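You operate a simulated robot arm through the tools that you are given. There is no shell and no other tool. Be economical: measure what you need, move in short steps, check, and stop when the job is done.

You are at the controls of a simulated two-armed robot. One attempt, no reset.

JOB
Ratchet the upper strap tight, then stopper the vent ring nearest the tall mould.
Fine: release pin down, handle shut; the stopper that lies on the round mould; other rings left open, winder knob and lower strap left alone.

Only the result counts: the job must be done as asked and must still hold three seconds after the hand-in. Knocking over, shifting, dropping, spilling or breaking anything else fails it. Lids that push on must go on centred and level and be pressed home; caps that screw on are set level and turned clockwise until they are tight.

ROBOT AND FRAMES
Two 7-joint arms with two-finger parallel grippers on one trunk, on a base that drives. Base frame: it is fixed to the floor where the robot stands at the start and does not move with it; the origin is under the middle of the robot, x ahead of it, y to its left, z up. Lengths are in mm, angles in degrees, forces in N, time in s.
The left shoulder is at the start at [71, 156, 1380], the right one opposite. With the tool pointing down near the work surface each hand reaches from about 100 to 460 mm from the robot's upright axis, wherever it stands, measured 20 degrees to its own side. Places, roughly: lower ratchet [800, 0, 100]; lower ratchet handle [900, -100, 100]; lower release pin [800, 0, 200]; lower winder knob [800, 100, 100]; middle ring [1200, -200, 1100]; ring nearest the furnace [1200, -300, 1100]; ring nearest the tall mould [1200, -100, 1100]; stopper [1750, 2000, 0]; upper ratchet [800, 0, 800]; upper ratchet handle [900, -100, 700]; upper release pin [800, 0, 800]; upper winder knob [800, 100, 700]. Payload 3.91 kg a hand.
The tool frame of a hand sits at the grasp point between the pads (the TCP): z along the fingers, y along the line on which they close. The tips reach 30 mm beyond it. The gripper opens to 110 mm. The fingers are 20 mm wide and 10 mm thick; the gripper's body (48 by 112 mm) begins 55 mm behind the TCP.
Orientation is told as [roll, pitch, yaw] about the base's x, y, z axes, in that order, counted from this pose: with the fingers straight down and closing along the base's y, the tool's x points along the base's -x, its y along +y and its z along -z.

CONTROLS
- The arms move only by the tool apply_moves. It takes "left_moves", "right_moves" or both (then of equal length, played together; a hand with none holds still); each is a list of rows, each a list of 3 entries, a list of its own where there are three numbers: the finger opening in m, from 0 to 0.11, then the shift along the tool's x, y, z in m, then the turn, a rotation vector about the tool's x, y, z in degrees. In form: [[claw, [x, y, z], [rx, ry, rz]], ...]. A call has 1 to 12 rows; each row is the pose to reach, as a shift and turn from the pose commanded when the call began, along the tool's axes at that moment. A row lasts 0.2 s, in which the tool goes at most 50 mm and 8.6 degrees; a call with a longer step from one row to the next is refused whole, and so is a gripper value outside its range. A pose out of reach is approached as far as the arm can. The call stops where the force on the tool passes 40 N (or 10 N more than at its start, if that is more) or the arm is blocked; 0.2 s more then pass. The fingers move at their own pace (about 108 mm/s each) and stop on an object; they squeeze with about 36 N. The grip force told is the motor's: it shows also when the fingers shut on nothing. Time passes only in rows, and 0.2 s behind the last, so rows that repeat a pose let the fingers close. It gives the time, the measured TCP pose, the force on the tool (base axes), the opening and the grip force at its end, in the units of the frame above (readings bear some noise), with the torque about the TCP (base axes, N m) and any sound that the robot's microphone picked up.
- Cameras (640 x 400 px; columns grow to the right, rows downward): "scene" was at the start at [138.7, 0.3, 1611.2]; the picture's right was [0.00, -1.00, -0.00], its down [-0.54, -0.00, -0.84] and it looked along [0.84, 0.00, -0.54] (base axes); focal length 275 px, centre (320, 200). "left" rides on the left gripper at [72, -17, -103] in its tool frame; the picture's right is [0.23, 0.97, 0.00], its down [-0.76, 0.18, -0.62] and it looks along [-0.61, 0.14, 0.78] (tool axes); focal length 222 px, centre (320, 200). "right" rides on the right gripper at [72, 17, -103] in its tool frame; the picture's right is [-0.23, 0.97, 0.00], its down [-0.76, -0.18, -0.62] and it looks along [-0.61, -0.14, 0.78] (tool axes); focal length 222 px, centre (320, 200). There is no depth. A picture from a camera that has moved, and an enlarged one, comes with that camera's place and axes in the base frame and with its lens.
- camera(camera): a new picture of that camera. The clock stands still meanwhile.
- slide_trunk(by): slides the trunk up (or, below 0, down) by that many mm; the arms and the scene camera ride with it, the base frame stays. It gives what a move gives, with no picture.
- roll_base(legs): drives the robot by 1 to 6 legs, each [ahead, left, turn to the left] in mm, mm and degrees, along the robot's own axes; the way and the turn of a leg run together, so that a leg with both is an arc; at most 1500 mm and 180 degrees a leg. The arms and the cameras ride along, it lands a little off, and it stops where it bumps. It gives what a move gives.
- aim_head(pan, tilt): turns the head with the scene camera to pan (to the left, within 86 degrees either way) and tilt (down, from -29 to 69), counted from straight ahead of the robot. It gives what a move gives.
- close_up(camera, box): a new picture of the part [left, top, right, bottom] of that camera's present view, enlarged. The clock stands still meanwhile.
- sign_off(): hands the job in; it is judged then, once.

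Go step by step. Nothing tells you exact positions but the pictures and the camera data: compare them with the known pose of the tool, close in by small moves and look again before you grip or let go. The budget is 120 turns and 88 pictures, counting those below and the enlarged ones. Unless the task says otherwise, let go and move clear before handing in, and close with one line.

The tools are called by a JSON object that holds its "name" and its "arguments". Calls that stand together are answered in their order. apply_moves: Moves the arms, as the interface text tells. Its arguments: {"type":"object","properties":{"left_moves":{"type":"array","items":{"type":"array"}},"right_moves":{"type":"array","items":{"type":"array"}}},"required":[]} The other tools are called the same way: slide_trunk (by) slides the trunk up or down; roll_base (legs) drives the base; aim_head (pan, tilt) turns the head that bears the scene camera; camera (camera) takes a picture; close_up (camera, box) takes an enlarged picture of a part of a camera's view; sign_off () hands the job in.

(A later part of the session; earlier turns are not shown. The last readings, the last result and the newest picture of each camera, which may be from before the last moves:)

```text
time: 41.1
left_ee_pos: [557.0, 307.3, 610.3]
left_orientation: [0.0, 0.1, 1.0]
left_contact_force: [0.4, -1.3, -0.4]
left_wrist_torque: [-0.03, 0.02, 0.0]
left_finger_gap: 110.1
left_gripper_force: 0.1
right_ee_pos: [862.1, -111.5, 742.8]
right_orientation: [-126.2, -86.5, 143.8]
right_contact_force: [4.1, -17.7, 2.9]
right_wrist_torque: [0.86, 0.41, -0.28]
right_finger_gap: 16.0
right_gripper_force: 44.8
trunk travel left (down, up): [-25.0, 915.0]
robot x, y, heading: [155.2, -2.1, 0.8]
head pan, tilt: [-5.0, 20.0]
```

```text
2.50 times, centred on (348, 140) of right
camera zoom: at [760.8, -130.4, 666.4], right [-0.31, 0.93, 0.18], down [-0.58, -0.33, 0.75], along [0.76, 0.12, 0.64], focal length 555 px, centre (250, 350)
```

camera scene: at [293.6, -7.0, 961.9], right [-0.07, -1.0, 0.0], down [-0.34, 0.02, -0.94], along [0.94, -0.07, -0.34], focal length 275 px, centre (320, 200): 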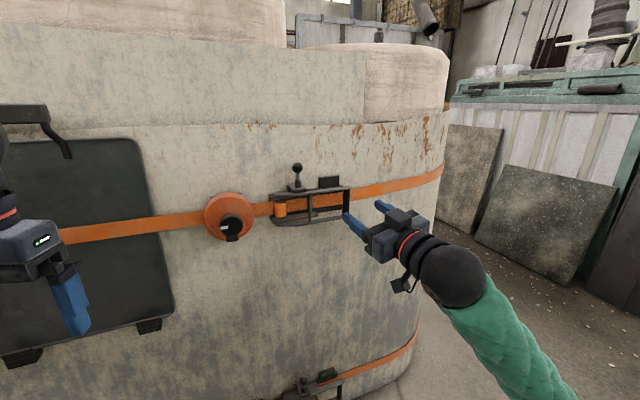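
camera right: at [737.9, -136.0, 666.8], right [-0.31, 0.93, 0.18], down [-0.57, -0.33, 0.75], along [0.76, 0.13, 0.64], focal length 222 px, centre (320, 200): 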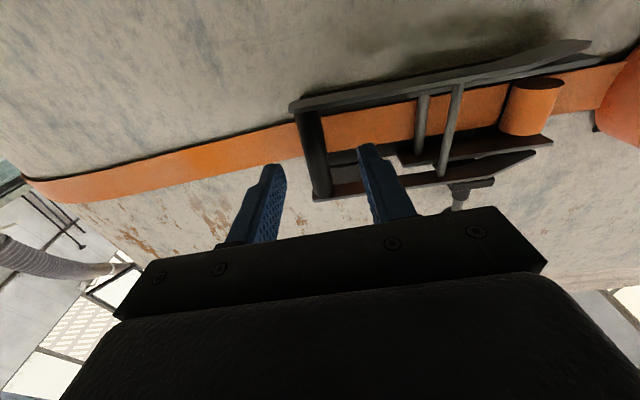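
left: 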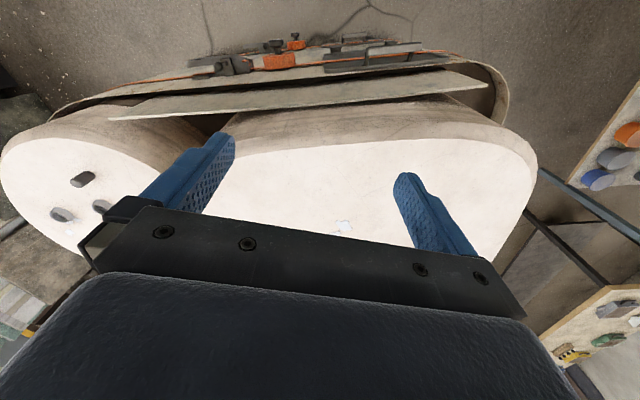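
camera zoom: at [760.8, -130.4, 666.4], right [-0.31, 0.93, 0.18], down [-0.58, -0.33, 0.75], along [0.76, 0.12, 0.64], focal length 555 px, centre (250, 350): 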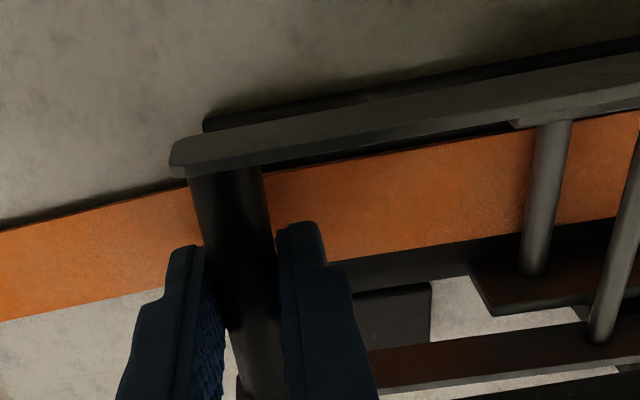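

I hold the bar (16 mm across). I'm pulling the handle open along its arc about the spool, starting with 30°.

{"name": "apply_moves", "arguments": {"right_moves": [[0.0, [-0.0005, 0.0025, -0.0126], [0, 0, 0]], [0.0, [-0.001, 0.0062, -0.0249], [0, 0, 0]], [0.0, [-0.0015, 0.0109, -0.0368], [0, 0, 0]], [0.0, [-0.0021, 0.0167, -0.0483], [0, 0, 0]], [0.0, [-0.0027, 0.0233, -0.0591], [0, 0, 0]], [0.0, [-0.0034, 0.031, -0.0695], [0, 0, 0]]]}}

{"name": "close_up", "arguments": {"camera": "scene", "box": [200, 80, 440, 230]}}

```text
time: 41.8
left_ee_pos: [557.2, 305.0, 610.1]
left_orientation: [0.0, -0.1, 0.9]
left_contact_force: [-0.3, -0.6, -0.3]
left_wrist_torque: [0.02, 0.01, -0.01]
left_finger_gap: 110.2
left_gripper_force: 0.0
right_ee_pos: [830.8, -113.9, 743.2]
right_orientation: [-125.5, -86.8, 143.2]
right_contact_force: [0.4, -9.2, -0.7]
right_wrist_torque: [0.8, 0.55, -0.24]
right_finger_gap: 16.0
right_gripper_force: 44.8
trunk travel left (down, up): [-25.0, 915.0]
robot x, y, heading: [150.5, -2.9, 0.8]
head pan, tilt: [-5.0, 20.0]
stopped in row 3 (right hand): the force on the tool passed its limit at 42 N (the readings are from after the stop); the commanded pose is now the measured one
```

```text
2.67 times, centred on (320, 155) of scene
camera zoom: at [293.6, -8.0, 831.9], right [-0.07, -1.0, 0.0], down [-0.34, 0.03, -0.94], along [0.94, -0.07, -0.34], focal length 733 px, centre (320, 320)
```

zoom: 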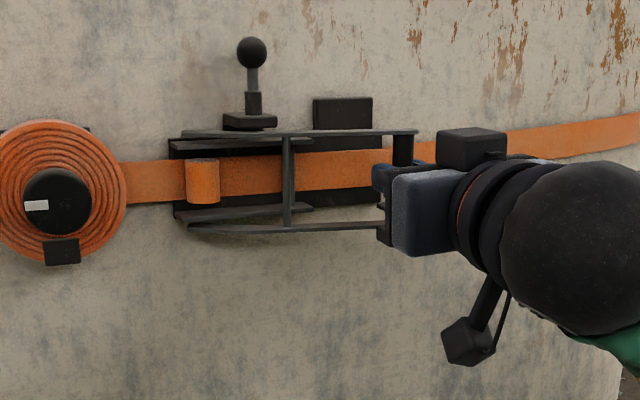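

The handle is swinging, about 12° so far, and the path matches my arc. The stop came from the force limit, so I continue in finer steps.

{"name": "apply_moves", "arguments": {"right_moves": [[0.0, [-0.0001, 0.0014, -0.0036], [0, 0, 0]], [0.0, [-0.0003, 0.0029, -0.0071], [0, 0, 0]], [0.0, [-0.0005, 0.0045, -0.0106], [0, 0, 0]], [0.0, [-0.0007, 0.0062, -0.0141], [0, 0, 0]], [0.0, [-0.0008, 0.008, -0.0175], [0, 0, 0]], [0.0, [-0.001, 0.0099, -0.0208], [0, 0, 0]], [0.0, [-0.0012, 0.0119, -0.0241], [0, 0, 0]], [0.0, [-0.0014, 0.0139, -0.0274], [0, 0, 0]], [0.0, [-0.0016, 0.016, -0.0306], [0, 0, 0]], [0.0, [-0.0018, 0.0183, -0.0338], [0, 0, 0]], [0.0, [-0.002, 0.0206, -0.0369], [0, 0, 0]], [0.0, [-0.0022, 0.023, -0.0399], [0, 0, 0]]]}}

{"name": "close_up", "arguments": {"camera": "scene", "box": [200, 80, 440, 230]}}

```text
time: 43.3
left_ee_pos: [557.6, 306.1, 610.6]
left_orientation: [0.1, 0.1, 0.7]
left_contact_force: [-0.8, -0.6, 0.1]
left_wrist_torque: [-0.01, 0.02, 0.03]
left_finger_gap: 110.1
left_gripper_force: 0.1
right_ee_pos: [808.9, -113.1, 743.2]
right_orientation: [-125.9, -86.6, 143.1]
right_contact_force: [-1.0, -10.0, -3.0]
right_wrist_torque: [0.81, 0.39, -0.21]
right_finger_gap: 15.9
right_gripper_force: 45.5
trunk travel left (down, up): [-25.0, 915.0]
robot x, y, heading: [151.7, 2.9, 0.7]
head pan, tilt: [-5.0, 20.0]
stopped in row 7 (right hand): the force on the tool passed its limit at 41 N (the readings are from after the stop); the commanded pose is now the measured one
```

```text
2.67 times, centred on (320, 155) of scene
camera zoom: at [293.6, -8.4, 831.9], right [-0.07, -1.0, 0.0], down [-0.34, 0.03, -0.94], along [0.94, -0.07, -0.34], focal length 733 px, centre (320, 320)
```

zoom: 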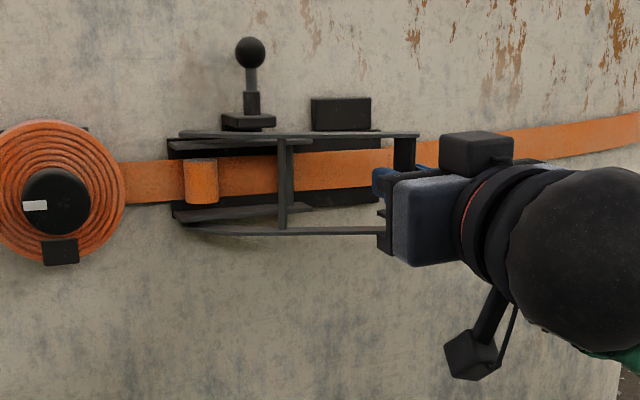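

It has moved another 22 mm. The measured path suggests the pivot is nearer [835, 37], so I've corrected the arc, and I'm continuing.

{"name": "apply_moves", "arguments": {"right_moves": [[0.0, [-0.0002, 0.0022, -0.0046], [0, 0, 0]], [0.0, [-0.0005, 0.0045, -0.0092], [0, 0, 0]], [0.0, [-0.0007, 0.007, -0.0137], [0, 0, 0]], [0.0, [-0.001, 0.0097, -0.0181], [0, 0, 0]], [0.0, [-0.0012, 0.0125, -0.0224], [0, 0, 0]], [0.0, [-0.0015, 0.0154, -0.0265], [0, 0, 0]], [0.0, [-0.0017, 0.0186, -0.0306], [0, 0, 0]], [0.0, [-0.002, 0.0218, -0.0346], [0, 0, 0]], [0.0, [-0.0023, 0.0252, -0.0384], [0, 0, 0]], [0.0, [-0.0026, 0.0287, -0.0422], [0, 0, 0]], [0.0, [-0.0029, 0.0323, -0.0458], [0, 0, 0]], [0.0, [-0.0032, 0.0361, -0.0493], [0, 0, 0]]]}}

```text
time: 45.9
left_ee_pos: [558.1, 304.2, 611.9]
left_orientation: [0.0, 0.0, 0.8]
left_contact_force: [-0.2, 0.6, -0.1]
left_wrist_torque: [-0.02, 0.0, 0.03]
left_finger_gap: 109.8
left_gripper_force: 0.0
right_ee_pos: [755.8, -93.1, 743.2]
right_orientation: [-125.7, -86.7, 143.0]
right_contact_force: [-17.6, -31.4, -17.3]
right_wrist_torque: [0.84, 0.48, -0.41]
right_finger_gap: 16.1
right_gripper_force: 45.3
right hand out of reach, approached as far as the arm can: row 12
trunk travel left (down, up): [-25.0, 915.0]
robot x, y, heading: [152.4, -3.2, 0.7]
head pan, tilt: [-5.0, 20.0]
```

The handle is about 43° open. I'm checking it.

{"name": "close_up", "arguments": {"camera": "scene", "box": [200, 80, 440, 230]}}

{"name": "camera", "arguments": {"camera": "right"}}

```text
2.67 times, centred on (320, 155) of scene
camera zoom: at [293.4, -9.6, 831.6], right [-0.08, -1.0, 0.0], down [-0.34, 0.03, -0.94], along [0.94, -0.07, -0.34], focal length 733 px, centre (320, 320)
```

zoom: 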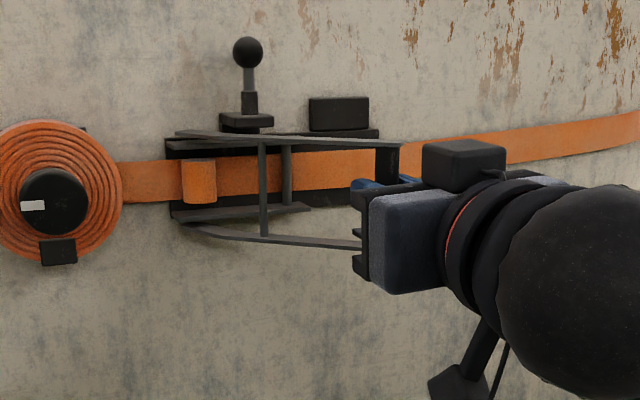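

```text
53 pictures are left
camera right: at [655.0, -110.6, 667.0], right [-0.3, 0.94, 0.18], down [-0.58, -0.33, 0.75], along [0.76, 0.12, 0.64], focal length 222 px, centre (320, 200)
```

right: 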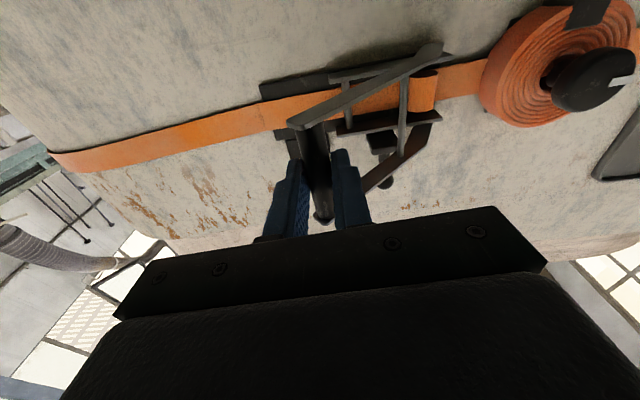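

The handle follows well; the refined pivot is about [841, 30]. I'm opening it another 25°, turning the hand with it.

{"name": "apply_moves", "arguments": {"right_moves": [[0.0, [0, 0.0046, 0.0], [1.5, 0, 0]], [0.0, [0, 0.0092, -0.0021], [3, 0, 0]], [0.0, [0, 0.0147, -0.0056], [4.5, 0, 0]], [0.0, [0, 0.0203, -0.0087], [6, 0, 0]], [0.0, [0, 0.026, -0.0115], [7.5, 0, 0]], [0.0, [0, 0.0318, -0.014], [9, 0, 0]], [0.0, [0, 0.0378, -0.0164], [10.5, 0, 0]], [0.0, [0, 0.0438, -0.0186], [12, 0, 0]], [0.0, [0, 0.05, -0.0204], [13.5, 0, 0]], [0.0, [0, 0.0561, -0.0221], [15, 0, 0]]]}}

```text
time: 46.5
left_ee_pos: [557.1, 304.0, 611.0]
left_orientation: [-0.1, 0.1, 0.8]
left_contact_force: [0.6, 0.0, -0.2]
left_wrist_torque: [-0.02, 0.04, 0.0]
left_finger_gap: 109.9
left_gripper_force: 0.1
right_ee_pos: [750.5, -83.2, 746.1]
right_orientation: [-130.7, -86.6, 144.9]
right_contact_force: [-10.3, -11.0, -0.7]
right_wrist_torque: [0.86, -0.05, 0.05]
right_finger_gap: 16.1
right_gripper_force: 44.9
right hand out of reach, approached as far as the arm can: row 3
trunk travel left (down, up): [-25.0, 915.0]
robot x, y, heading: [150.5, -3.0, 0.5]
head pan, tilt: [-5.0, 20.0]
stopped in row 3 (right hand): the force on the tool passed its limit at 57 N (the readings are from after the stop); the commanded pose is now the measured one
```

The arm is at a joint limit with the handle about 49° open. I'll push it shut again on the same arc and listen for ratchet clicks.

{"name": "apply_moves", "arguments": {"right_moves": [[0.0, [0.0005, -0.0101, 0.0042], [0, 0, 0]], [0.0, [0.001, -0.0177, 0.0104], [0, 0, 0]], [0.0, [0.0015, -0.0246, 0.0175], [0, 0, 0]], [0.0, [0.002, -0.0304, 0.0255], [0, 0, 0]], [0.0, [0.0025, -0.0357, 0.0338], [0, 0, 0]], [0.0, [0.003, -0.0406, 0.0425], [0, 0, 0]], [0.0, [0.0035, -0.0446, 0.0515], [0, 0, 0]], [0.0, [0.004, -0.0482, 0.0607], [0, 0, 0]], [0.0, [0.0045, -0.051, 0.0701], [0, 0, 0]], [0.0, [0.005, -0.0532, 0.0798], [0, 0, 0]], [0.0, [0.0055, -0.0546, 0.0896], [0, 0, 0]], [0.0, [0.006, -0.0555, 0.0994], [0, 0, 0]]]}}

{"name": "close_up", "arguments": {"camera": "scene", "box": [200, 80, 440, 230]}}

```text
time: 49.1
left_ee_pos: [557.1, 306.7, 611.3]
left_orientation: [0.0, 0.0, 0.7]
left_contact_force: [-0.6, -0.6, -1.0]
left_wrist_torque: [-0.03, 0.04, -0.03]
left_finger_gap: 110.0
left_gripper_force: 0.1
right_ee_pos: [861.4, -111.5, 745.8]
right_orientation: [-129.6, -86.4, 143.8]
right_contact_force: [-11.3, 12.4, -2.7]
right_wrist_torque: [0.74, 0.82, 0.22]
right_finger_gap: 15.9
right_gripper_force: 44.9
trunk travel left (down, up): [-25.0, 915.0]
robot x, y, heading: [150.0, -3.0, 0.9]
head pan, tilt: [-5.0, 20.0]
```

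```text
2.67 times, centred on (320, 155) of scene
camera zoom: at [293.0, -7.8, 832.0], right [-0.07, -1.0, 0.0], down [-0.34, 0.03, -0.94], along [0.94, -0.07, -0.34], focal length 733 px, centre (320, 320)
```

zoom: 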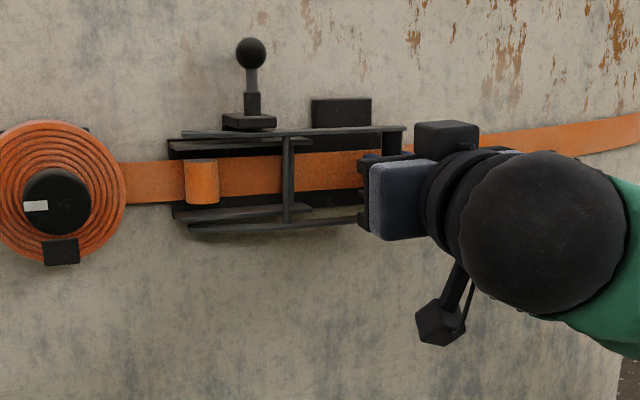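

The handle is shut again, with no clicks heard and the indicator still dark as far as I can see. I'll let go and move the robot back and a bit left, so that I can swing the handle much further.

{"name": "apply_moves", "arguments": {"right_moves": [[0.05, [0, 0, 0], [0, 0, 0]], [0.05, [0, 0, 0], [0, 0, 0]], [0.05, [0, 0, -0.02], [0, 0, 0]], [0.05, [0, 0, -0.045], [0, 0, 0]], [0.05, [0, 0, -0.07], [0, 0, 0]]]}}

{"name": "roll_base", "arguments": {"legs": [[-130, 40, 0]]}}

{"name": "close_up", "arguments": {"camera": "scene", "box": [200, 80, 440, 230]}}

```text
time: 50.3
left_ee_pos: [558.1, 306.1, 609.9]
left_orientation: [-0.1, 0.1, 0.7]
left_contact_force: [0.1, -0.2, 0.0]
left_wrist_torque: [-0.01, 0.04, 0.0]
left_finger_gap: 110.0
left_gripper_force: 0.1
right_ee_pos: [794.9, -128.1, 740.8]
right_orientation: [-129.2, -86.6, 143.4]
right_contact_force: [-0.3, 0.6, -1.0]
right_wrist_torque: [0.0, -0.07, 0.02]
right_finger_gap: 50.2
right_gripper_force: 0.1
trunk travel left (down, up): [-25.0, 915.0]
robot x, y, heading: [153.4, -0.1, 0.9]
head pan, tilt: [-5.0, 20.0]
```

```text
time: 51.6
left_ee_pos: [425.0, 343.9, 611.6]
left_orientation: [0.1, 0.0, 0.6]
left_contact_force: [-0.2, -0.9, -0.6]
left_wrist_torque: [0.03, 0.04, 0.02]
left_finger_gap: 110.0
left_gripper_force: 0.1
right_ee_pos: [661.0, -89.1, 740.6]
right_orientation: [-129.5, -86.5, 143.5]
right_contact_force: [0.3, -0.9, -0.5]
right_wrist_torque: [0.0, 0.0, 0.0]
right_finger_gap: 50.2
right_gripper_force: 0.1
trunk travel left (down, up): [-25.0, 915.0]
robot x, y, heading: [20.2, 39.7, 0.9]
head pan, tilt: [-5.0, 20.0]
```

```text
2.67 times, centred on (320, 155) of scene
camera zoom: at [159.5, 31.1, 832.0], right [-0.08, -1.0, 0.0], down [-0.34, 0.03, -0.94], along [0.94, -0.07, -0.34], focal length 733 px, centre (320, 320)
```

zoom: 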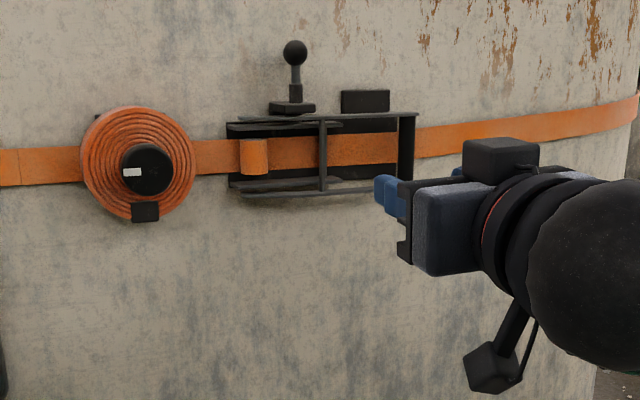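

Before regripping, I want to compare the two pins' heights exactly, so I'm tilting the head to see both ratchets.

{"name": "aim_head", "arguments": {"pan": -3, "tilt": 35}}

{"name": "close_up", "arguments": {"camera": "scene", "box": [230, 230, 390, 330]}}

{"name": "close_up", "arguments": {"camera": "scene", "box": [240, 40, 400, 140]}}

```text
time: 52.4
left_ee_pos: [424.7, 344.8, 610.8]
left_orientation: [0.0, 0.0, 0.7]
left_contact_force: [0.8, 0.1, 0.2]
left_wrist_torque: [-0.03, -0.01, -0.02]
left_finger_gap: 109.8
left_gripper_force: 0.1
right_ee_pos: [660.3, -89.4, 742.5]
right_orientation: [-129.5, -86.4, 143.5]
right_contact_force: [-0.7, 0.3, 0.4]
right_wrist_torque: [0.01, -0.01, -0.05]
right_finger_gap: 50.0
right_gripper_force: 0.2
trunk travel left (down, up): [-25.0, 915.0]
robot x, y, heading: [18.5, 38.6, 0.7]
head pan, tilt: [-3.0, 35.0]
```

```text
4.00 times, centred on (310, 280) of scene
camera zoom: at [154.6, 34.6, 808.2], right [-0.04, -1.0, 0.0], down [-0.57, 0.02, -0.82], along [0.82, -0.03, -0.57], focal length 1099 px, centre (360, -120)
```

zoom: 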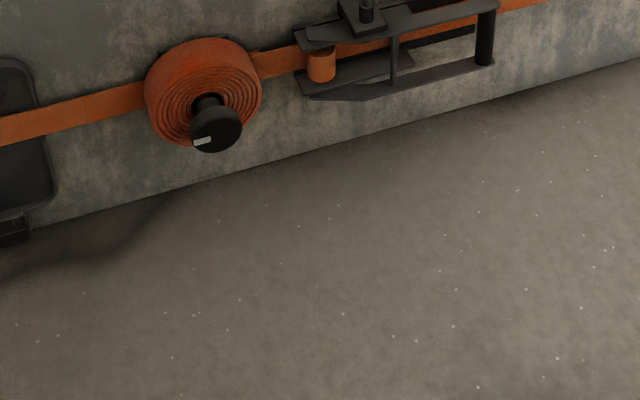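

```text
4.00 times, centred on (320, 90) of scene
camera zoom: at [154.6, 34.6, 808.2], right [-0.04, -1.0, 0.0], down [-0.57, 0.02, -0.82], along [0.82, -0.03, -0.57], focal length 1099 px, centre (320, 640)
```

zoom: 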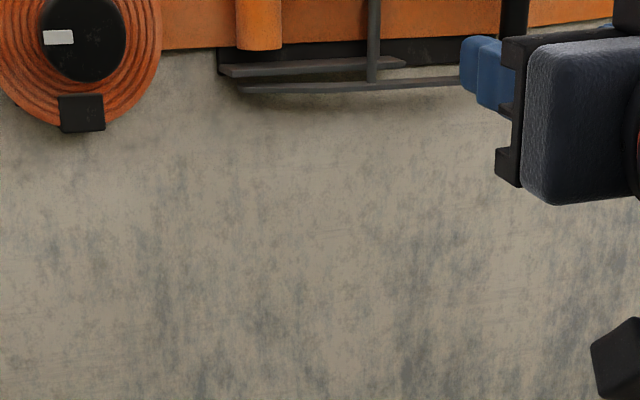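

{"name": "close_up", "arguments": {"camera": "scene", "box": [270, 170, 398, 250]}}

{"name": "close_up", "arguments": {"camera": "scene", "box": [250, 0, 378, 80]}}

```text
5.00 times, centred on (334, 210) of scene
camera zoom: at [154.6, 34.6, 808.2], right [-0.04, -1.0, 0.0], down [-0.57, 0.02, -0.82], along [0.82, -0.03, -0.57], focal length 1374 px, centre (250, 150)
```

zoom: 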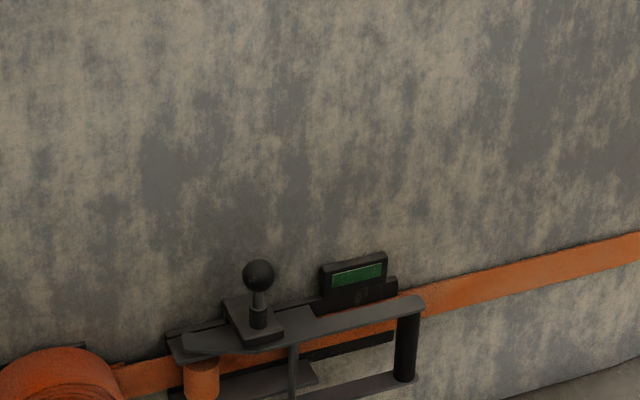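

```text
5.00 times, centred on (314, 40) of scene
camera zoom: at [154.6, 34.6, 808.2], right [-0.04, -1.0, 0.0], down [-0.57, 0.02, -0.82], along [0.82, -0.03, -0.57], focal length 1374 px, centre (350, 1000)
```

zoom: 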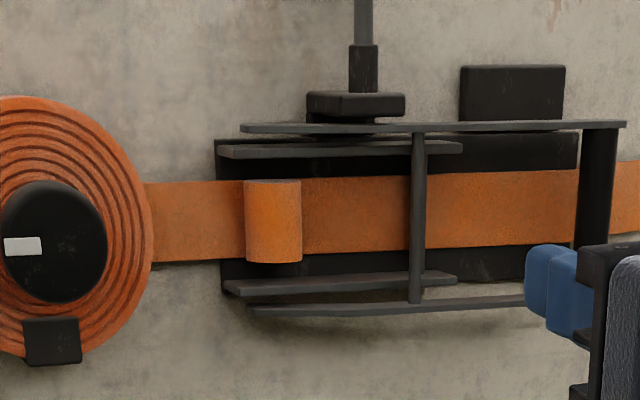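

Both pins sit equally deep (about 44 mm of ball and collar each), so the pin is down. The lower indicator's window shows green and the upper's doesn't yet. I'm going back to the bar from the new stance.

{"name": "apply_moves", "arguments": {"right_moves": [[0.05, [0.001, -0.02, 0.03], [0, 0, 0]], [0.05, [0.002, -0.04, 0.06], [0, 0, 0]], [0.05, [0.003, -0.06, 0.09], [0, 0, 0]], [0.05, [0.004, -0.0728, 0.12], [0, 0, 0]], [0.05, [0.005, -0.0728, 0.14], [0, 0, 0]]]}}

{"name": "camera", "arguments": {"camera": "right"}}

```text
time: 53.6
left_ee_pos: [424.1, 343.4, 610.9]
left_orientation: [0.0, 0.0, 0.6]
left_contact_force: [0.1, -0.1, 0.2]
left_wrist_torque: [0.04, -0.01, 0.01]
left_finger_gap: 109.9
left_gripper_force: 0.1
right_ee_pos: [816.2, -128.3, 744.4]
right_orientation: [-129.4, -86.5, 143.4]
right_contact_force: [-0.3, -0.2, -0.2]
right_wrist_torque: [-0.02, 0.01, 0.02]
right_finger_gap: 49.9
right_gripper_force: 0.0
trunk travel left (down, up): [-25.0, 915.0]
robot x, y, heading: [16.2, 38.7, 0.7]
head pan, tilt: [-3.0, 35.0]
```

```text
46 pictures are left
camera right: at [714.7, -139.4, 668.1], right [-0.25, 0.95, 0.18], down [-0.6, -0.3, 0.74], along [0.76, 0.07, 0.64], focal length 222 px, centre (320, 200)
```

right: 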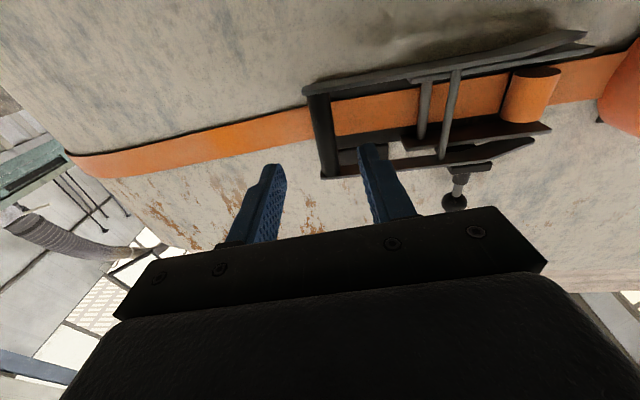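

The bar is about 5 mm off to the fingers' left side; I'm correcting for that, going in and gripping.

{"name": "apply_moves", "arguments": {"right_moves": [[0.05, [0.0005, 0.005, 0.015], [0, 0, 0]], [0.05, [0.001, 0.0055, 0.032], [0, 0, 0]], [0.05, [0.0015, 0.0055, 0.047], [0, 0, 0]], [0.0, [0.0015, 0.0055, 0.047], [0, 0, 0]], [0.0, [0.0015, 0.0055, 0.047], [0, 0, 0]], [0.0, [0.0015, 0.0055, 0.047], [0, 0, 0]]]}}

```text
time: 55.0
left_ee_pos: [424.1, 344.0, 610.4]
left_orientation: [-0.1, 0.0, 0.6]
left_contact_force: [0.4, 0.1, 0.6]
left_wrist_torque: [0.0, -0.03, 0.04]
left_finger_gap: 110.1
left_gripper_force: 0.0
right_ee_pos: [858.5, -111.6, 743.6]
right_orientation: [-130.1, -86.5, 144.2]
right_contact_force: [0.5, -4.1, 1.9]
right_wrist_torque: [0.95, 0.14, -0.09]
right_finger_gap: 16.2
right_gripper_force: 45.2
trunk travel left (down, up): [-25.0, 915.0]
robot x, y, heading: [19.5, 39.9, 0.4]
head pan, tilt: [-3.0, 35.0]
```

Gripped again. I'm pulling it open along the refined arc.

{"name": "apply_moves", "arguments": {"right_moves": [[0.0, [-0.0004, 0.0007, -0.0097], [0, 0, 0]], [0.0, [-0.0008, 0.002, -0.0195], [0, 0, 0]], [0.0, [-0.0011, 0.004, -0.0292], [0, 0, 0]], [0.0, [-0.0015, 0.0066, -0.0386], [0, 0, 0]], [0.0, [-0.0019, 0.01, -0.0479], [0, 0, 0]], [0.0, [-0.0023, 0.0139, -0.0569], [0, 0, 0]], [0.0, [-0.0027, 0.0185, -0.0656], [0, 0, 0]], [0.0, [-0.0031, 0.0237, -0.0741], [0, 0, 0]], [0.0, [-0.0035, 0.0294, -0.082], [0, 0, 0]], [0.0, [-0.004, 0.0357, -0.0897], [0, 0, 0]], [0.0, [-0.0044, 0.0425, -0.0968], [0, 0, 0]], [0.0, [-0.0048, 0.0498, -0.1035], [0, 0, 0]]]}}

```text
time: 57.3
left_ee_pos: [424.9, 342.5, 610.7]
left_orientation: [-0.1, 0.0, 0.5]
left_contact_force: [0.9, 0.1, -0.4]
left_wrist_torque: [-0.01, 0.04, 0.03]
left_finger_gap: 109.6
left_gripper_force: 0.0
right_ee_pos: [762.3, -99.4, 745.2]
right_orientation: [-131.2, -86.5, 144.9]
right_contact_force: [-5.8, -7.0, -2.4]
right_wrist_torque: [0.84, 0.3, -0.06]
right_finger_gap: 16.3
right_gripper_force: 44.4
trunk travel left (down, up): [-25.0, 915.0]
robot x, y, heading: [17.0, 39.1, 0.6]
head pan, tilt: [-3.0, 35.0]
stopped in row 11 (right hand): the force on the tool passed its limit at 41 N (the readings are from after the stop); the commanded pose is now the measured one
```

It is about 40° open and still in reach. I'm continuing the arc towards about 85°.

{"name": "apply_moves", "arguments": {"right_moves": [[0.0, [0, 0.0069, -0.007], [0, 0, 0]], [0.0, [0, 0.0142, -0.0138], [0, 0, 0]], [0.0, [0, 0.022, -0.0201], [0, 0, 0]], [0.0, [0, 0.0301, -0.0256], [0, 0, 0]], [0.0, [0, 0.0387, -0.0307], [0, 0, 0]], [0.0, [0, 0.0476, -0.0351], [0, 0, 0]], [0.0, [0, 0.0566, -0.039], [0, 0, 0]], [0.0, [0, 0.066, -0.0422], [0, 0, 0]], [0.0, [0, 0.0757, -0.0447], [0, 0, 0]], [0.0, [0, 0.0853, -0.0464], [0, 0, 0]], [0.0, [0, 0.0953, -0.0476], [0, 0, 0]]]}}

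{"name": "aim_head", "arguments": {"pan": -3, "tilt": 20}}

{"name": "close_up", "arguments": {"camera": "scene", "box": [200, 80, 440, 230]}}

```text
time: 59.7
left_ee_pos: [423.7, 343.0, 612.3]
left_orientation: [-0.1, -0.2, 0.4]
left_contact_force: [-0.5, 0.6, 0.8]
left_wrist_torque: [-0.03, -0.01, 0.02]
left_finger_gap: 110.1
left_gripper_force: 0.1
right_ee_pos: [692.3, -17.8, 739.1]
right_orientation: [-132.7, -86.3, 146.4]
right_contact_force: [-3.4, -11.3, 26.9]
right_wrist_torque: [0.99, -0.03, -0.12]
right_finger_gap: 16.3
right_gripper_force: 45.4
trunk travel left (down, up): [-25.0, 915.0]
robot x, y, heading: [18.1, 40.1, 0.1]
head pan, tilt: [-3.0, 35.0]
```

```text
time: 60.4
left_ee_pos: [423.4, 342.9, 610.9]
left_orientation: [0.0, -0.2, 0.5]
left_contact_force: [0.3, 0.3, 0.2]
left_wrist_torque: [0.0, 0.02, 0.07]
left_finger_gap: 110.1
left_gripper_force: 0.0
right_ee_pos: [693.4, -17.1, 739.5]
right_orientation: [-132.3, -86.3, 146.1]
right_contact_force: [-2.0, -14.0, 28.2]
right_wrist_torque: [1.01, -0.29, -0.21]
right_finger_gap: 16.0
right_gripper_force: 44.9
trunk travel left (down, up): [-25.0, 915.0]
robot x, y, heading: [16.2, 39.8, 0.3]
head pan, tilt: [-3.0, 20.0]
```

```text
2.67 times, centred on (320, 155) of scene
camera zoom: at [158.4, 33.5, 832.2], right [-0.04, -1.0, 0.0], down [-0.34, 0.02, -0.94], along [0.94, -0.04, -0.34], focal length 733 px, centre (320, 320)
```

zoom: 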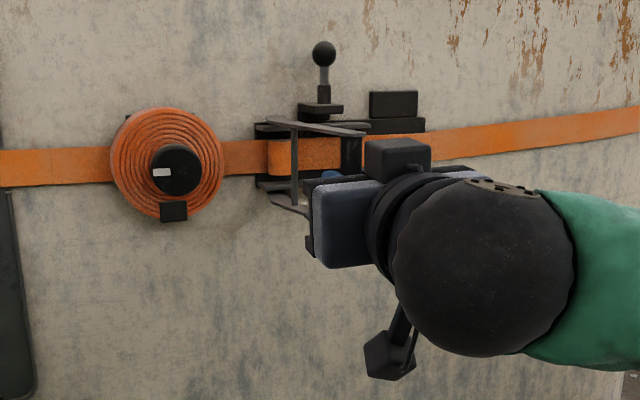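

The handle is now about 85° open and the arc fits. I'm pushing it back, first half.

{"name": "apply_moves", "arguments": {"right_moves": [[0.0, [-0.003, -0.0098, 0.0012], [0, 0, 0]], [0.0, [-0.003, -0.0196, 0.0031], [0, 0, 0]], [0.0, [-0.0025, -0.0292, 0.0055], [0, 0, 0]], [0.0, [-0.002, -0.0386, 0.0087], [0, 0, 0]], [0.0, [-0.0015, -0.0477, 0.0125], [0, 0, 0]], [0.0, [-0.001, -0.0566, 0.0169], [0, 0, 0]], [0.0, [-0.0005, -0.0651, 0.022], [0, 0, 0]], [0.0, [0, -0.0733, 0.0277], [0, 0, 0]], [0.0, [0.0005, -0.0811, 0.0338], [0, 0, 0]], [0.0, [0.001, -0.0883, 0.0406], [0, 0, 0]], [0.0, [0.0015, -0.0952, 0.0478], [0, 0, 0]], [0.0, [0.002, -0.1014, 0.0555], [0, 0, 0]]]}}

```text
time: 63.0
left_ee_pos: [425.2, 343.8, 610.9]
left_orientation: [0.0, 0.1, 0.5]
left_contact_force: [-0.4, -0.1, -0.3]
left_wrist_torque: [-0.01, 0.02, -0.03]
left_finger_gap: 109.9
left_gripper_force: 0.0
right_ee_pos: [771.3, -102.7, 742.4]
right_orientation: [-130.1, -86.5, 143.9]
right_contact_force: [0.1, 8.6, -12.4]
right_wrist_torque: [0.8, 0.59, 0.3]
right_finger_gap: 16.1
right_gripper_force: 44.7
trunk travel left (down, up): [-25.0, 915.0]
robot x, y, heading: [17.5, 37.8, 0.7]
head pan, tilt: [-3.0, 20.0]
```

Continuing to shut.

{"name": "apply_moves", "arguments": {"right_moves": [[0.0, [0.0015, -0.0057, 0.008], [0, 0, 0]], [0.0, [0.002, -0.0109, 0.0165], [0, 0, 0]], [0.0, [0.0025, -0.0154, 0.0254], [0, 0, 0]], [0.0, [0.003, -0.0194, 0.0346], [0, 0, 0]], [0.0, [0.0035, -0.0227, 0.044], [0, 0, 0]], [0.0, [0.004, -0.0252, 0.0535], [0, 0, 0]], [0.0, [0.0045, -0.0273, 0.0632], [0, 0, 0]], [0.0, [0.005, -0.0285, 0.073], [0, 0, 0]], [0.0, [0.005, -0.0291, 0.083], [0, 0, 0]], [0.0, [0.005, -0.0292, 0.0869], [0, 0, 0]], [0.0, [0.005, -0.0292, 0.0869], [0, 0, 0]]]}}

{"name": "close_up", "arguments": {"camera": "scene", "box": [200, 80, 440, 230]}}

```text
time: 65.4
left_ee_pos: [423.8, 344.0, 611.2]
left_orientation: [0.0, -0.1, 0.5]
left_contact_force: [0.4, -0.5, 0.7]
left_wrist_torque: [-0.05, 0.01, -0.02]
left_finger_gap: 110.0
left_gripper_force: 0.0
right_ee_pos: [862.4, -110.8, 742.9]
right_orientation: [-131.5, -86.4, 145.2]
right_contact_force: [-28.6, -10.9, -2.8]
right_wrist_torque: [0.91, 0.2, -0.08]
right_finger_gap: 16.2
right_gripper_force: 44.9
trunk travel left (down, up): [-25.0, 915.0]
robot x, y, heading: [22.5, 35.8, 0.3]
head pan, tilt: [-3.0, 20.0]
```

```text
2.67 times, centred on (320, 155) of scene
camera zoom: at [158.3, 33.4, 832.1], right [-0.04, -1.0, 0.0], down [-0.34, 0.02, -0.94], along [0.94, -0.04, -0.34], focal length 733 px, centre (320, 320)
```

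zoom: 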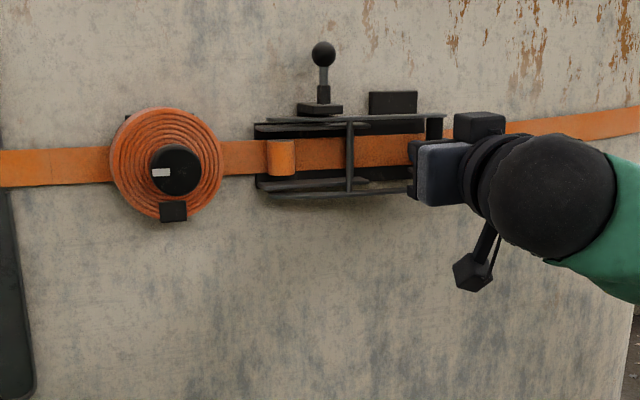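

No click and no green yet. I'm taking a closer look at the indicator, pin and spool.

{"name": "close_up", "arguments": {"camera": "scene", "box": [280, 85, 376, 145]}}

```text
6.67 times, centred on (328, 115) of scene
camera zoom: at [158.3, 33.4, 832.1], right [-0.04, -1.0, 0.0], down [-0.34, 0.02, -0.94], along [0.94, -0.04, -0.34], focal length 1832 px, centre (267, 767)
```

zoom: 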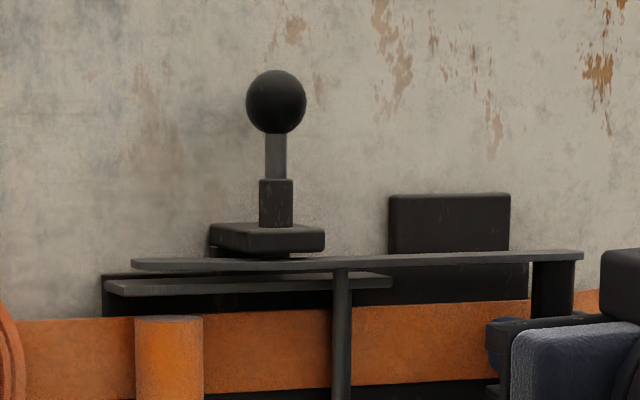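

The pin matches the lower one. I'll take a second, longer stroke, opening past 85° to find the handle's stop.

{"name": "apply_moves", "arguments": {"right_moves": [[0.0, [-0.0005, 0.0004, -0.0099], [0, 0, 0]], [0.0, [-0.001, 0.0013, -0.0197], [0, 0, 0]], [0.0, [-0.0015, 0.003, -0.0295], [0, 0, 0]], [0.0, [-0.002, 0.0053, -0.0392], [0, 0, 0]], [0.0, [-0.0025, 0.0084, -0.0486], [0, 0, 0]], [0.0, [-0.003, 0.0121, -0.0578], [0, 0, 0]], [0.0, [-0.0035, 0.0163, -0.0667], [0, 0, 0]], [0.0, [-0.004, 0.0213, -0.0753], [0, 0, 0]], [0.0, [-0.0045, 0.0268, -0.0836], [0, 0, 0]], [0.0, [-0.005, 0.0328, -0.0915], [0, 0, 0]], [0.0, [-0.0055, 0.0395, -0.0989], [0, 0, 0]], [0.0, [-0.006, 0.0466, -0.1058], [0, 0, 0]]]}}

```text
time: 68.0
left_ee_pos: [425.8, 343.1, 611.5]
left_orientation: [0.1, 0.2, 0.5]
left_contact_force: [-0.6, 0.4, -0.1]
left_wrist_torque: [0.01, -0.02, -0.02]
left_finger_gap: 109.9
left_gripper_force: 0.0
right_ee_pos: [749.4, -91.1, 741.2]
right_orientation: [-130.5, -86.5, 144.4]
right_contact_force: [-4.0, -16.7, -13.7]
right_wrist_torque: [0.87, 0.25, -0.45]
right_finger_gap: 16.1
right_gripper_force: 44.9
trunk travel left (down, up): [-25.0, 915.0]
robot x, y, heading: [16.8, 40.5, 0.5]
head pan, tilt: [-3.0, 20.0]
```

{"name": "apply_moves", "arguments": {"right_moves": [[0.0, [0, 0.0075, -0.0065], [0, 0, 0]], [0.0, [-0.0003, 0.0155, -0.0123], [0, 0, 0]], [0.0, [-0.0008, 0.0239, -0.0176], [0, 0, 0]], [0.0, [-0.0012, 0.0327, -0.0223], [0, 0, 0]], [0.0, [-0.0017, 0.0417, -0.0264], [0, 0, 0]], [0.0, [-0.0022, 0.051, -0.0299], [0, 0, 0]], [0.0, [-0.0027, 0.0605, -0.0326], [0, 0, 0]], [0.0, [-0.0032, 0.0703, -0.0348], [0, 0, 0]], [0.0, [-0.0037, 0.08, -0.0362], [0, 0, 0]], [0.0, [-0.0042, 0.09, -0.0369], [0, 0, 0]], [0.0, [-0.0047, 0.0998, -0.0369], [0, 0, 0]], [0.0, [-0.005, 0.1099, -0.0363], [0, 0, 0]]]}}

{"name": "close_up", "arguments": {"camera": "scene", "box": [220, 80, 380, 180]}}

```text
time: 70.2
left_ee_pos: [424.5, 341.6, 611.4]
left_orientation: [-0.1, 0.1, 0.4]
left_contact_force: [0.7, 0.5, -0.2]
left_wrist_torque: [0.01, -0.01, 0.01]
left_finger_gap: 109.8
left_gripper_force: 0.0
right_ee_pos: [694.0, -16.4, 741.8]
right_orientation: [-134.4, -86.5, 147.7]
right_contact_force: [-9.5, -9.4, 6.3]
right_wrist_torque: [0.76, 0.73, -0.12]
right_finger_gap: 16.2
right_gripper_force: 45.1
trunk travel left (down, up): [-25.0, 915.0]
robot x, y, heading: [21.2, 35.4, 0.4]
head pan, tilt: [-3.0, 20.0]
stopped in row 10 (right hand): the force on the tool passed its limit at 47 N (the readings are from after the stop); the commanded pose is now the measured one
```

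```text
4.00 times, centred on (300, 130) of scene
camera zoom: at [158.8, 33.1, 831.8], right [-0.05, -1.0, 0.0], down [-0.34, 0.02, -0.94], along [0.94, -0.04, -0.34], focal length 1099 px, centre (400, 480)
```

zoom: 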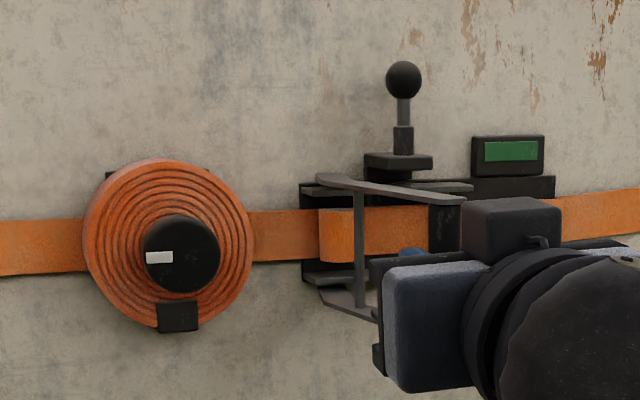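

The indicator has turned green and the handle reached its end stop near 86°. Now I'm swinging it shut.

{"name": "apply_moves", "arguments": {"right_moves": [[0.0, [-0.001, -0.0098, 0.0012], [0, 0, 0]], [0.0, [-0.0005, -0.0196, 0.0031], [0, 0, 0]], [0.0, [0, -0.0292, 0.0055], [0, 0, 0]], [0.0, [0.0005, -0.0386, 0.0087], [0, 0, 0]], [0.0, [0.001, -0.0477, 0.0125], [0, 0, 0]], [0.0, [0.0015, -0.0566, 0.0169], [0, 0, 0]], [0.0, [0.002, -0.0651, 0.022], [0, 0, 0]], [0.0, [0.0025, -0.0733, 0.0277], [0, 0, 0]], [0.0, [0.003, -0.0811, 0.0338], [0, 0, 0]], [0.0, [0.0035, -0.0883, 0.0406], [0, 0, 0]], [0.0, [0.004, -0.0952, 0.0478], [0, 0, 0]], [0.0, [0.0045, -0.1014, 0.0555], [0, 0, 0]]]}}

```text
time: 72.8
left_ee_pos: [424.9, 343.4, 611.0]
left_orientation: [0.0, 0.1, 0.4]
left_contact_force: [0.2, 0.9, 0.3]
left_wrist_torque: [0.04, 0.0, 0.0]
left_finger_gap: 110.2
left_gripper_force: 0.0
right_ee_pos: [772.1, -101.2, 742.8]
right_orientation: [-131.5, -86.5, 144.9]
right_contact_force: [-1.6, 7.9, -6.9]
right_wrist_torque: [0.82, 0.38, 0.32]
right_finger_gap: 16.1
right_gripper_force: 45.2
trunk travel left (down, up): [-25.0, 915.0]
robot x, y, heading: [15.6, 38.6, 0.2]
head pan, tilt: [-3.0, 20.0]
```

{"name": "apply_moves", "arguments": {"right_moves": [[0.0, [0.001, -0.0057, 0.008], [0, 0, 0]], [0.0, [0.0015, -0.0109, 0.0165], [0, 0, 0]], [0.0, [0.002, -0.0154, 0.0254], [0, 0, 0]], [0.0, [0.0025, -0.0194, 0.0346], [0, 0, 0]], [0.0, [0.003, -0.0227, 0.044], [0, 0, 0]], [0.0, [0.0035, -0.0252, 0.0535], [0, 0, 0]], [0.0, [0.004, -0.0273, 0.0632], [0, 0, 0]], [0.0, [0.0045, -0.0285, 0.073], [0, 0, 0]], [0.0, [0.0045, -0.0291, 0.083], [0, 0, 0]], [0.0, [0.0045, -0.0292, 0.0869], [0, 0, 0]], [0.0, [0.0045, -0.0292, 0.0869], [0, 0, 0]]]}}

{"name": "close_up", "arguments": {"camera": "scene", "box": [240, 80, 400, 180]}}

```text
time: 75.2
left_ee_pos: [426.4, 342.7, 610.4]
left_orientation: [0.1, 0.1, 0.3]
left_contact_force: [0.4, 0.1, -0.6]
left_wrist_torque: [0.03, 0.01, 0.01]
left_finger_gap: 110.2
left_gripper_force: 0.0
right_ee_pos: [863.1, -110.4, 742.7]
right_orientation: [-131.5, -86.5, 144.6]
right_contact_force: [-19.0, -12.3, -22.2]
right_wrist_torque: [0.87, 0.45, -0.16]
right_finger_gap: 16.2
right_gripper_force: 44.4
trunk travel left (down, up): [-25.0, 915.0]
robot x, y, heading: [19.0, 39.9, 0.3]
head pan, tilt: [-3.0, 20.0]
```

```text
4.00 times, centred on (320, 130) of scene
camera zoom: at [159.8, 32.9, 831.7], right [-0.05, -1.0, 0.0], down [-0.34, 0.02, -0.94], along [0.94, -0.04, -0.34], focal length 1099 px, centre (320, 480)
```

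zoom: 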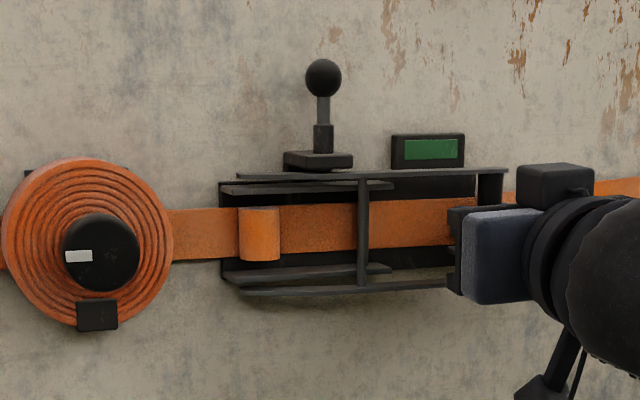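

The strap is tight: green indicator, handle shut, pin down. I'm releasing the bar and backing straight off.

{"name": "apply_moves", "arguments": {"right_moves": [[0.05, [0, 0, 0], [0, 0, 0]], [0.05, [0, 0, 0], [0, 0, 0]], [0.05, [0, 0, -0.03], [0, 0, 0]], [0.05, [0, 0, -0.075], [0, 0, 0]], [0.05, [0, 0, -0.12], [0, 0, 0]], [0.05, [0, 0, -0.16], [0, 0, 0]], [0.05, [0, 0, -0.2], [0, 0, 0]]]}}

{"name": "close_up", "arguments": {"camera": "scene", "box": [240, 80, 400, 180]}}

```text
time: 76.8
left_ee_pos: [423.9, 343.6, 611.1]
left_orientation: [0.0, 0.0, 0.5]
left_contact_force: [-0.6, -0.2, -0.1]
left_wrist_torque: [0.01, 0.01, 0.0]
left_finger_gap: 109.9
left_gripper_force: 0.0
right_ee_pos: [669.5, -158.8, 735.6]
right_orientation: [-130.9, -86.6, 144.3]
right_contact_force: [0.0, 0.2, 0.3]
right_wrist_torque: [-0.03, 0.0, -0.01]
right_finger_gap: 50.2
right_gripper_force: 0.0
trunk travel left (down, up): [-25.0, 915.0]
robot x, y, heading: [16.9, 37.8, 0.4]
head pan, tilt: [-3.0, 20.0]
```

```text
4.00 times, centred on (320, 130) of scene
camera zoom: at [159.7, 34.0, 832.0], right [-0.04, -1.0, 0.0], down [-0.34, 0.01, -0.94], along [0.94, -0.04, -0.34], focal length 1099 px, centre (320, 480)
```

zoom: 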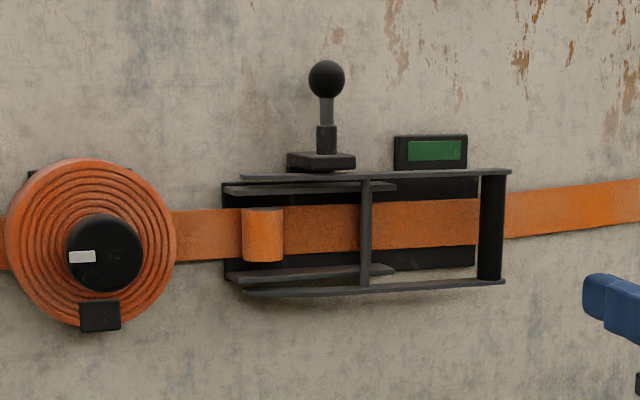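

It holds. Next is the stopper: raise the trunk 570 mm and turn the right hand to point down again.

{"name": "slide_trunk", "arguments": {"by": 570}}

{"name": "apply_moves", "arguments": {"right_moves": [[0.07, [0, -0.01, -0.005], [0, 8.2, 0]], [0.07, [0, -0.02, -0.01], [0, 16.4, 0]], [0.07, [0, -0.03, -0.015], [0, 24.6, 0]], [0.07, [0, -0.04, -0.02], [0, 32.8, 0]], [0.07, [0, -0.05, -0.025], [0, 41, 0]], [0.07, [0, -0.06, -0.03], [0, 49.2, 0]], [0.07, [0, -0.07, -0.035], [0, 57.4, 0]], [0.07, [0, -0.08, -0.04], [0, 65.6, 0]], [0.07, [0, -0.09, -0.04], [0, 73.8, 0]], [0.07, [0, -0.1, -0.04], [0, 82, 0]], [0.07, [0, -0.1, -0.04], [0, 87, 0]]]}}

{"name": "aim_head", "arguments": {"pan": -12, "tilt": 25}}

{"name": "camera", "arguments": {"camera": "scene"}}

```text
refused: 570 is not a number from -400 to 400
```

```text
time: 79.2
left_ee_pos: [424.8, 342.9, 611.0]
left_orientation: [-0.1, 0.0, 0.3]
left_contact_force: [0.3, 0.0, 0.8]
left_wrist_torque: [-0.03, 0.0, 0.0]
left_finger_gap: 109.9
left_gripper_force: 0.1
right_ee_pos: [653.0, -263.1, 739.3]
right_orientation: [-2.5, -5.2, 13.5]
right_contact_force: [0.4, -0.3, -0.1]
right_wrist_torque: [-0.02, -0.03, 0.02]
right_finger_gap: 69.9
right_gripper_force: 0.0
trunk travel left (down, up): [-25.0, 915.0]
robot x, y, heading: [18.1, 33.3, 0.4]
head pan, tilt: [-3.0, 20.0]
```

```text
time: 79.9
left_ee_pos: [425.2, 343.2, 610.6]
left_orientation: [0.0, 0.0, 0.3]
left_contact_force: [0.0, 0.0, -0.7]
left_wrist_torque: [0.02, -0.02, 0.0]
left_finger_gap: 110.5
left_gripper_force: 0.2
right_ee_pos: [653.4, -263.3, 739.0]
right_orientation: [-2.6, -5.4, 13.5]
right_contact_force: [-0.5, 0.5, -0.2]
right_wrist_torque: [-0.01, 0.03, -0.01]
right_finger_gap: 70.0
right_gripper_force: 0.0
trunk travel left (down, up): [-25.0, 915.0]
robot x, y, heading: [16.0, 35.6, 0.3]
head pan, tilt: [-12.0, 25.0]
```

```text
39 pictures are left
camera scene: at [156.7, 19.4, 823.9], right [-0.2, -0.98, 0.0], down [-0.41, 0.08, -0.91], along [0.89, -0.18, -0.42], focal length 275 px, centre (320, 200)
```

scene: 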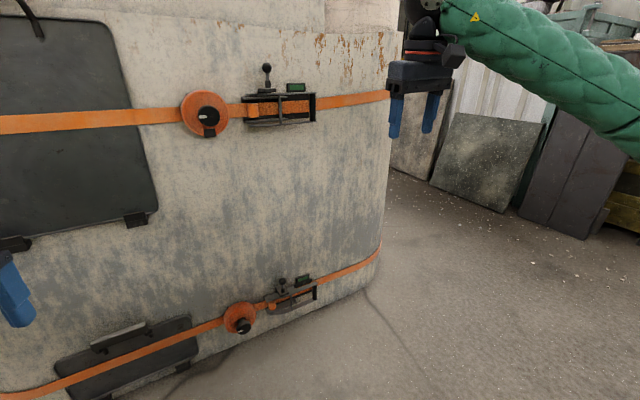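

The hand points down again. The trunk takes at most 400 mm a call, so I raise it in two steps. I also lift and retract the left hand, so that it stays clear of the tall mould.

{"name": "slide_trunk", "arguments": {"by": 400}}

{"name": "slide_trunk", "arguments": {"by": 200}}

{"name": "apply_moves", "arguments": {"left_moves": [[0.11, [0.02, 0, -0.03], [0, 0, 0]], [0.11, [0.04, 0, -0.06], [0, 0, 0]], [0.11, [0.06, 0, -0.09], [0, 0, 0]], [0.11, [0.08, 0, -0.12], [0, 0, 0]], [0.11, [0.1, 0, -0.15], [0, 0, 0]], [0.11, [0.12, 0, -0.18], [0, 0, 0]]], "right_moves": [[0.07, [0, 0, 0], [1, 2, 2]], [0.07, [0, 0, 0], [2, 4, 4]], [0.07, [0, 0, 0], [2.6, 5.4, 6]], [0.07, [0, 0, 0], [2.6, 5.4, 8]], [0.07, [0, 0, 0], [2.6, 5.4, 10]], [0.07, [0, 0, 0], [2.6, 5.4, 13.5]]]}}

{"name": "camera", "arguments": {"camera": "scene"}}

```text
time: 83.8
left_ee_pos: [424.6, 343.2, 1011.2]
left_orientation: [0.0, 0.0, 0.4]
left_contact_force: [0.5, 0.2, 0.6]
left_wrist_torque: [0.01, -0.01, 0.02]
left_finger_gap: 109.8
left_gripper_force: 0.1
right_ee_pos: [652.4, -263.1, 1138.5]
right_orientation: [-2.6, -5.3, 13.5]
right_contact_force: [0.0, -0.1, -0.1]
right_wrist_torque: [0.02, 0.0, -0.03]
right_finger_gap: 70.0
right_gripper_force: 0.1
trunk travel left (down, up): [-425.0, 515.0]
robot x, y, heading: [15.7, 35.6, 0.4]
head pan, tilt: [-12.0, 25.0]
```

```text
time: 85.9
left_ee_pos: [425.6, 342.9, 1210.3]
left_orientation: [0.0, 0.0, 0.4]
left_contact_force: [0.3, 0.3, -0.2]
left_wrist_torque: [0.0, 0.02, -0.02]
left_finger_gap: 109.9
left_gripper_force: 0.1
right_ee_pos: [654.5, -263.4, 1338.6]
right_orientation: [-2.7, -5.4, 13.5]
right_contact_force: [-0.3, 0.1, 0.2]
right_wrist_torque: [-0.02, -0.02, 0.01]
right_finger_gap: 70.0
right_gripper_force: 0.1
trunk travel left (down, up): [-625.0, 315.0]
robot x, y, heading: [20.0, 42.9, 0.5]
head pan, tilt: [-12.0, 25.0]
```

```text
time: 87.3
left_ee_pos: [302.4, 339.3, 1390.2]
left_orientation: [0.0, -0.1, 0.4]
left_contact_force: [-0.3, -0.9, 0.0]
left_wrist_torque: [0.05, -0.06, -0.01]
left_finger_gap: 110.1
left_gripper_force: 0.0
right_ee_pos: [651.4, -263.9, 1338.8]
right_orientation: [-4.4, -0.9, -0.4]
right_contact_force: [0.2, -1.0, 0.5]
right_wrist_torque: [0.0, -0.04, -0.04]
right_finger_gap: 69.9
right_gripper_force: 0.1
trunk travel left (down, up): [-625.0, 315.0]
robot x, y, heading: [16.8, 37.3, 0.4]
head pan, tilt: [-12.0, 25.0]
```

```text
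38 pictures are left
camera scene: at [155.2, 18.8, 1424.0], right [-0.2, -0.98, 0.0], down [-0.41, 0.09, -0.91], along [0.89, -0.18, -0.42], focal length 275 px, centre (320, 200)
```

scene: 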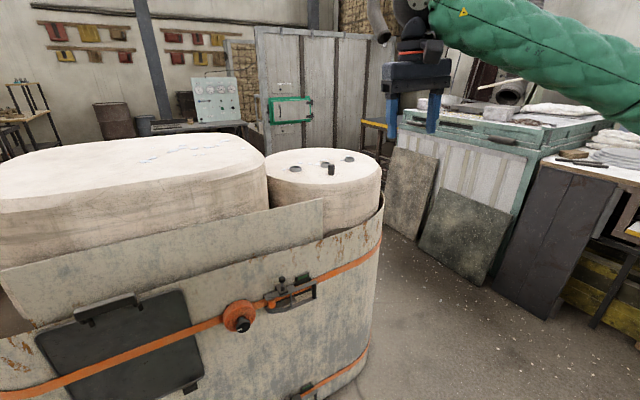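

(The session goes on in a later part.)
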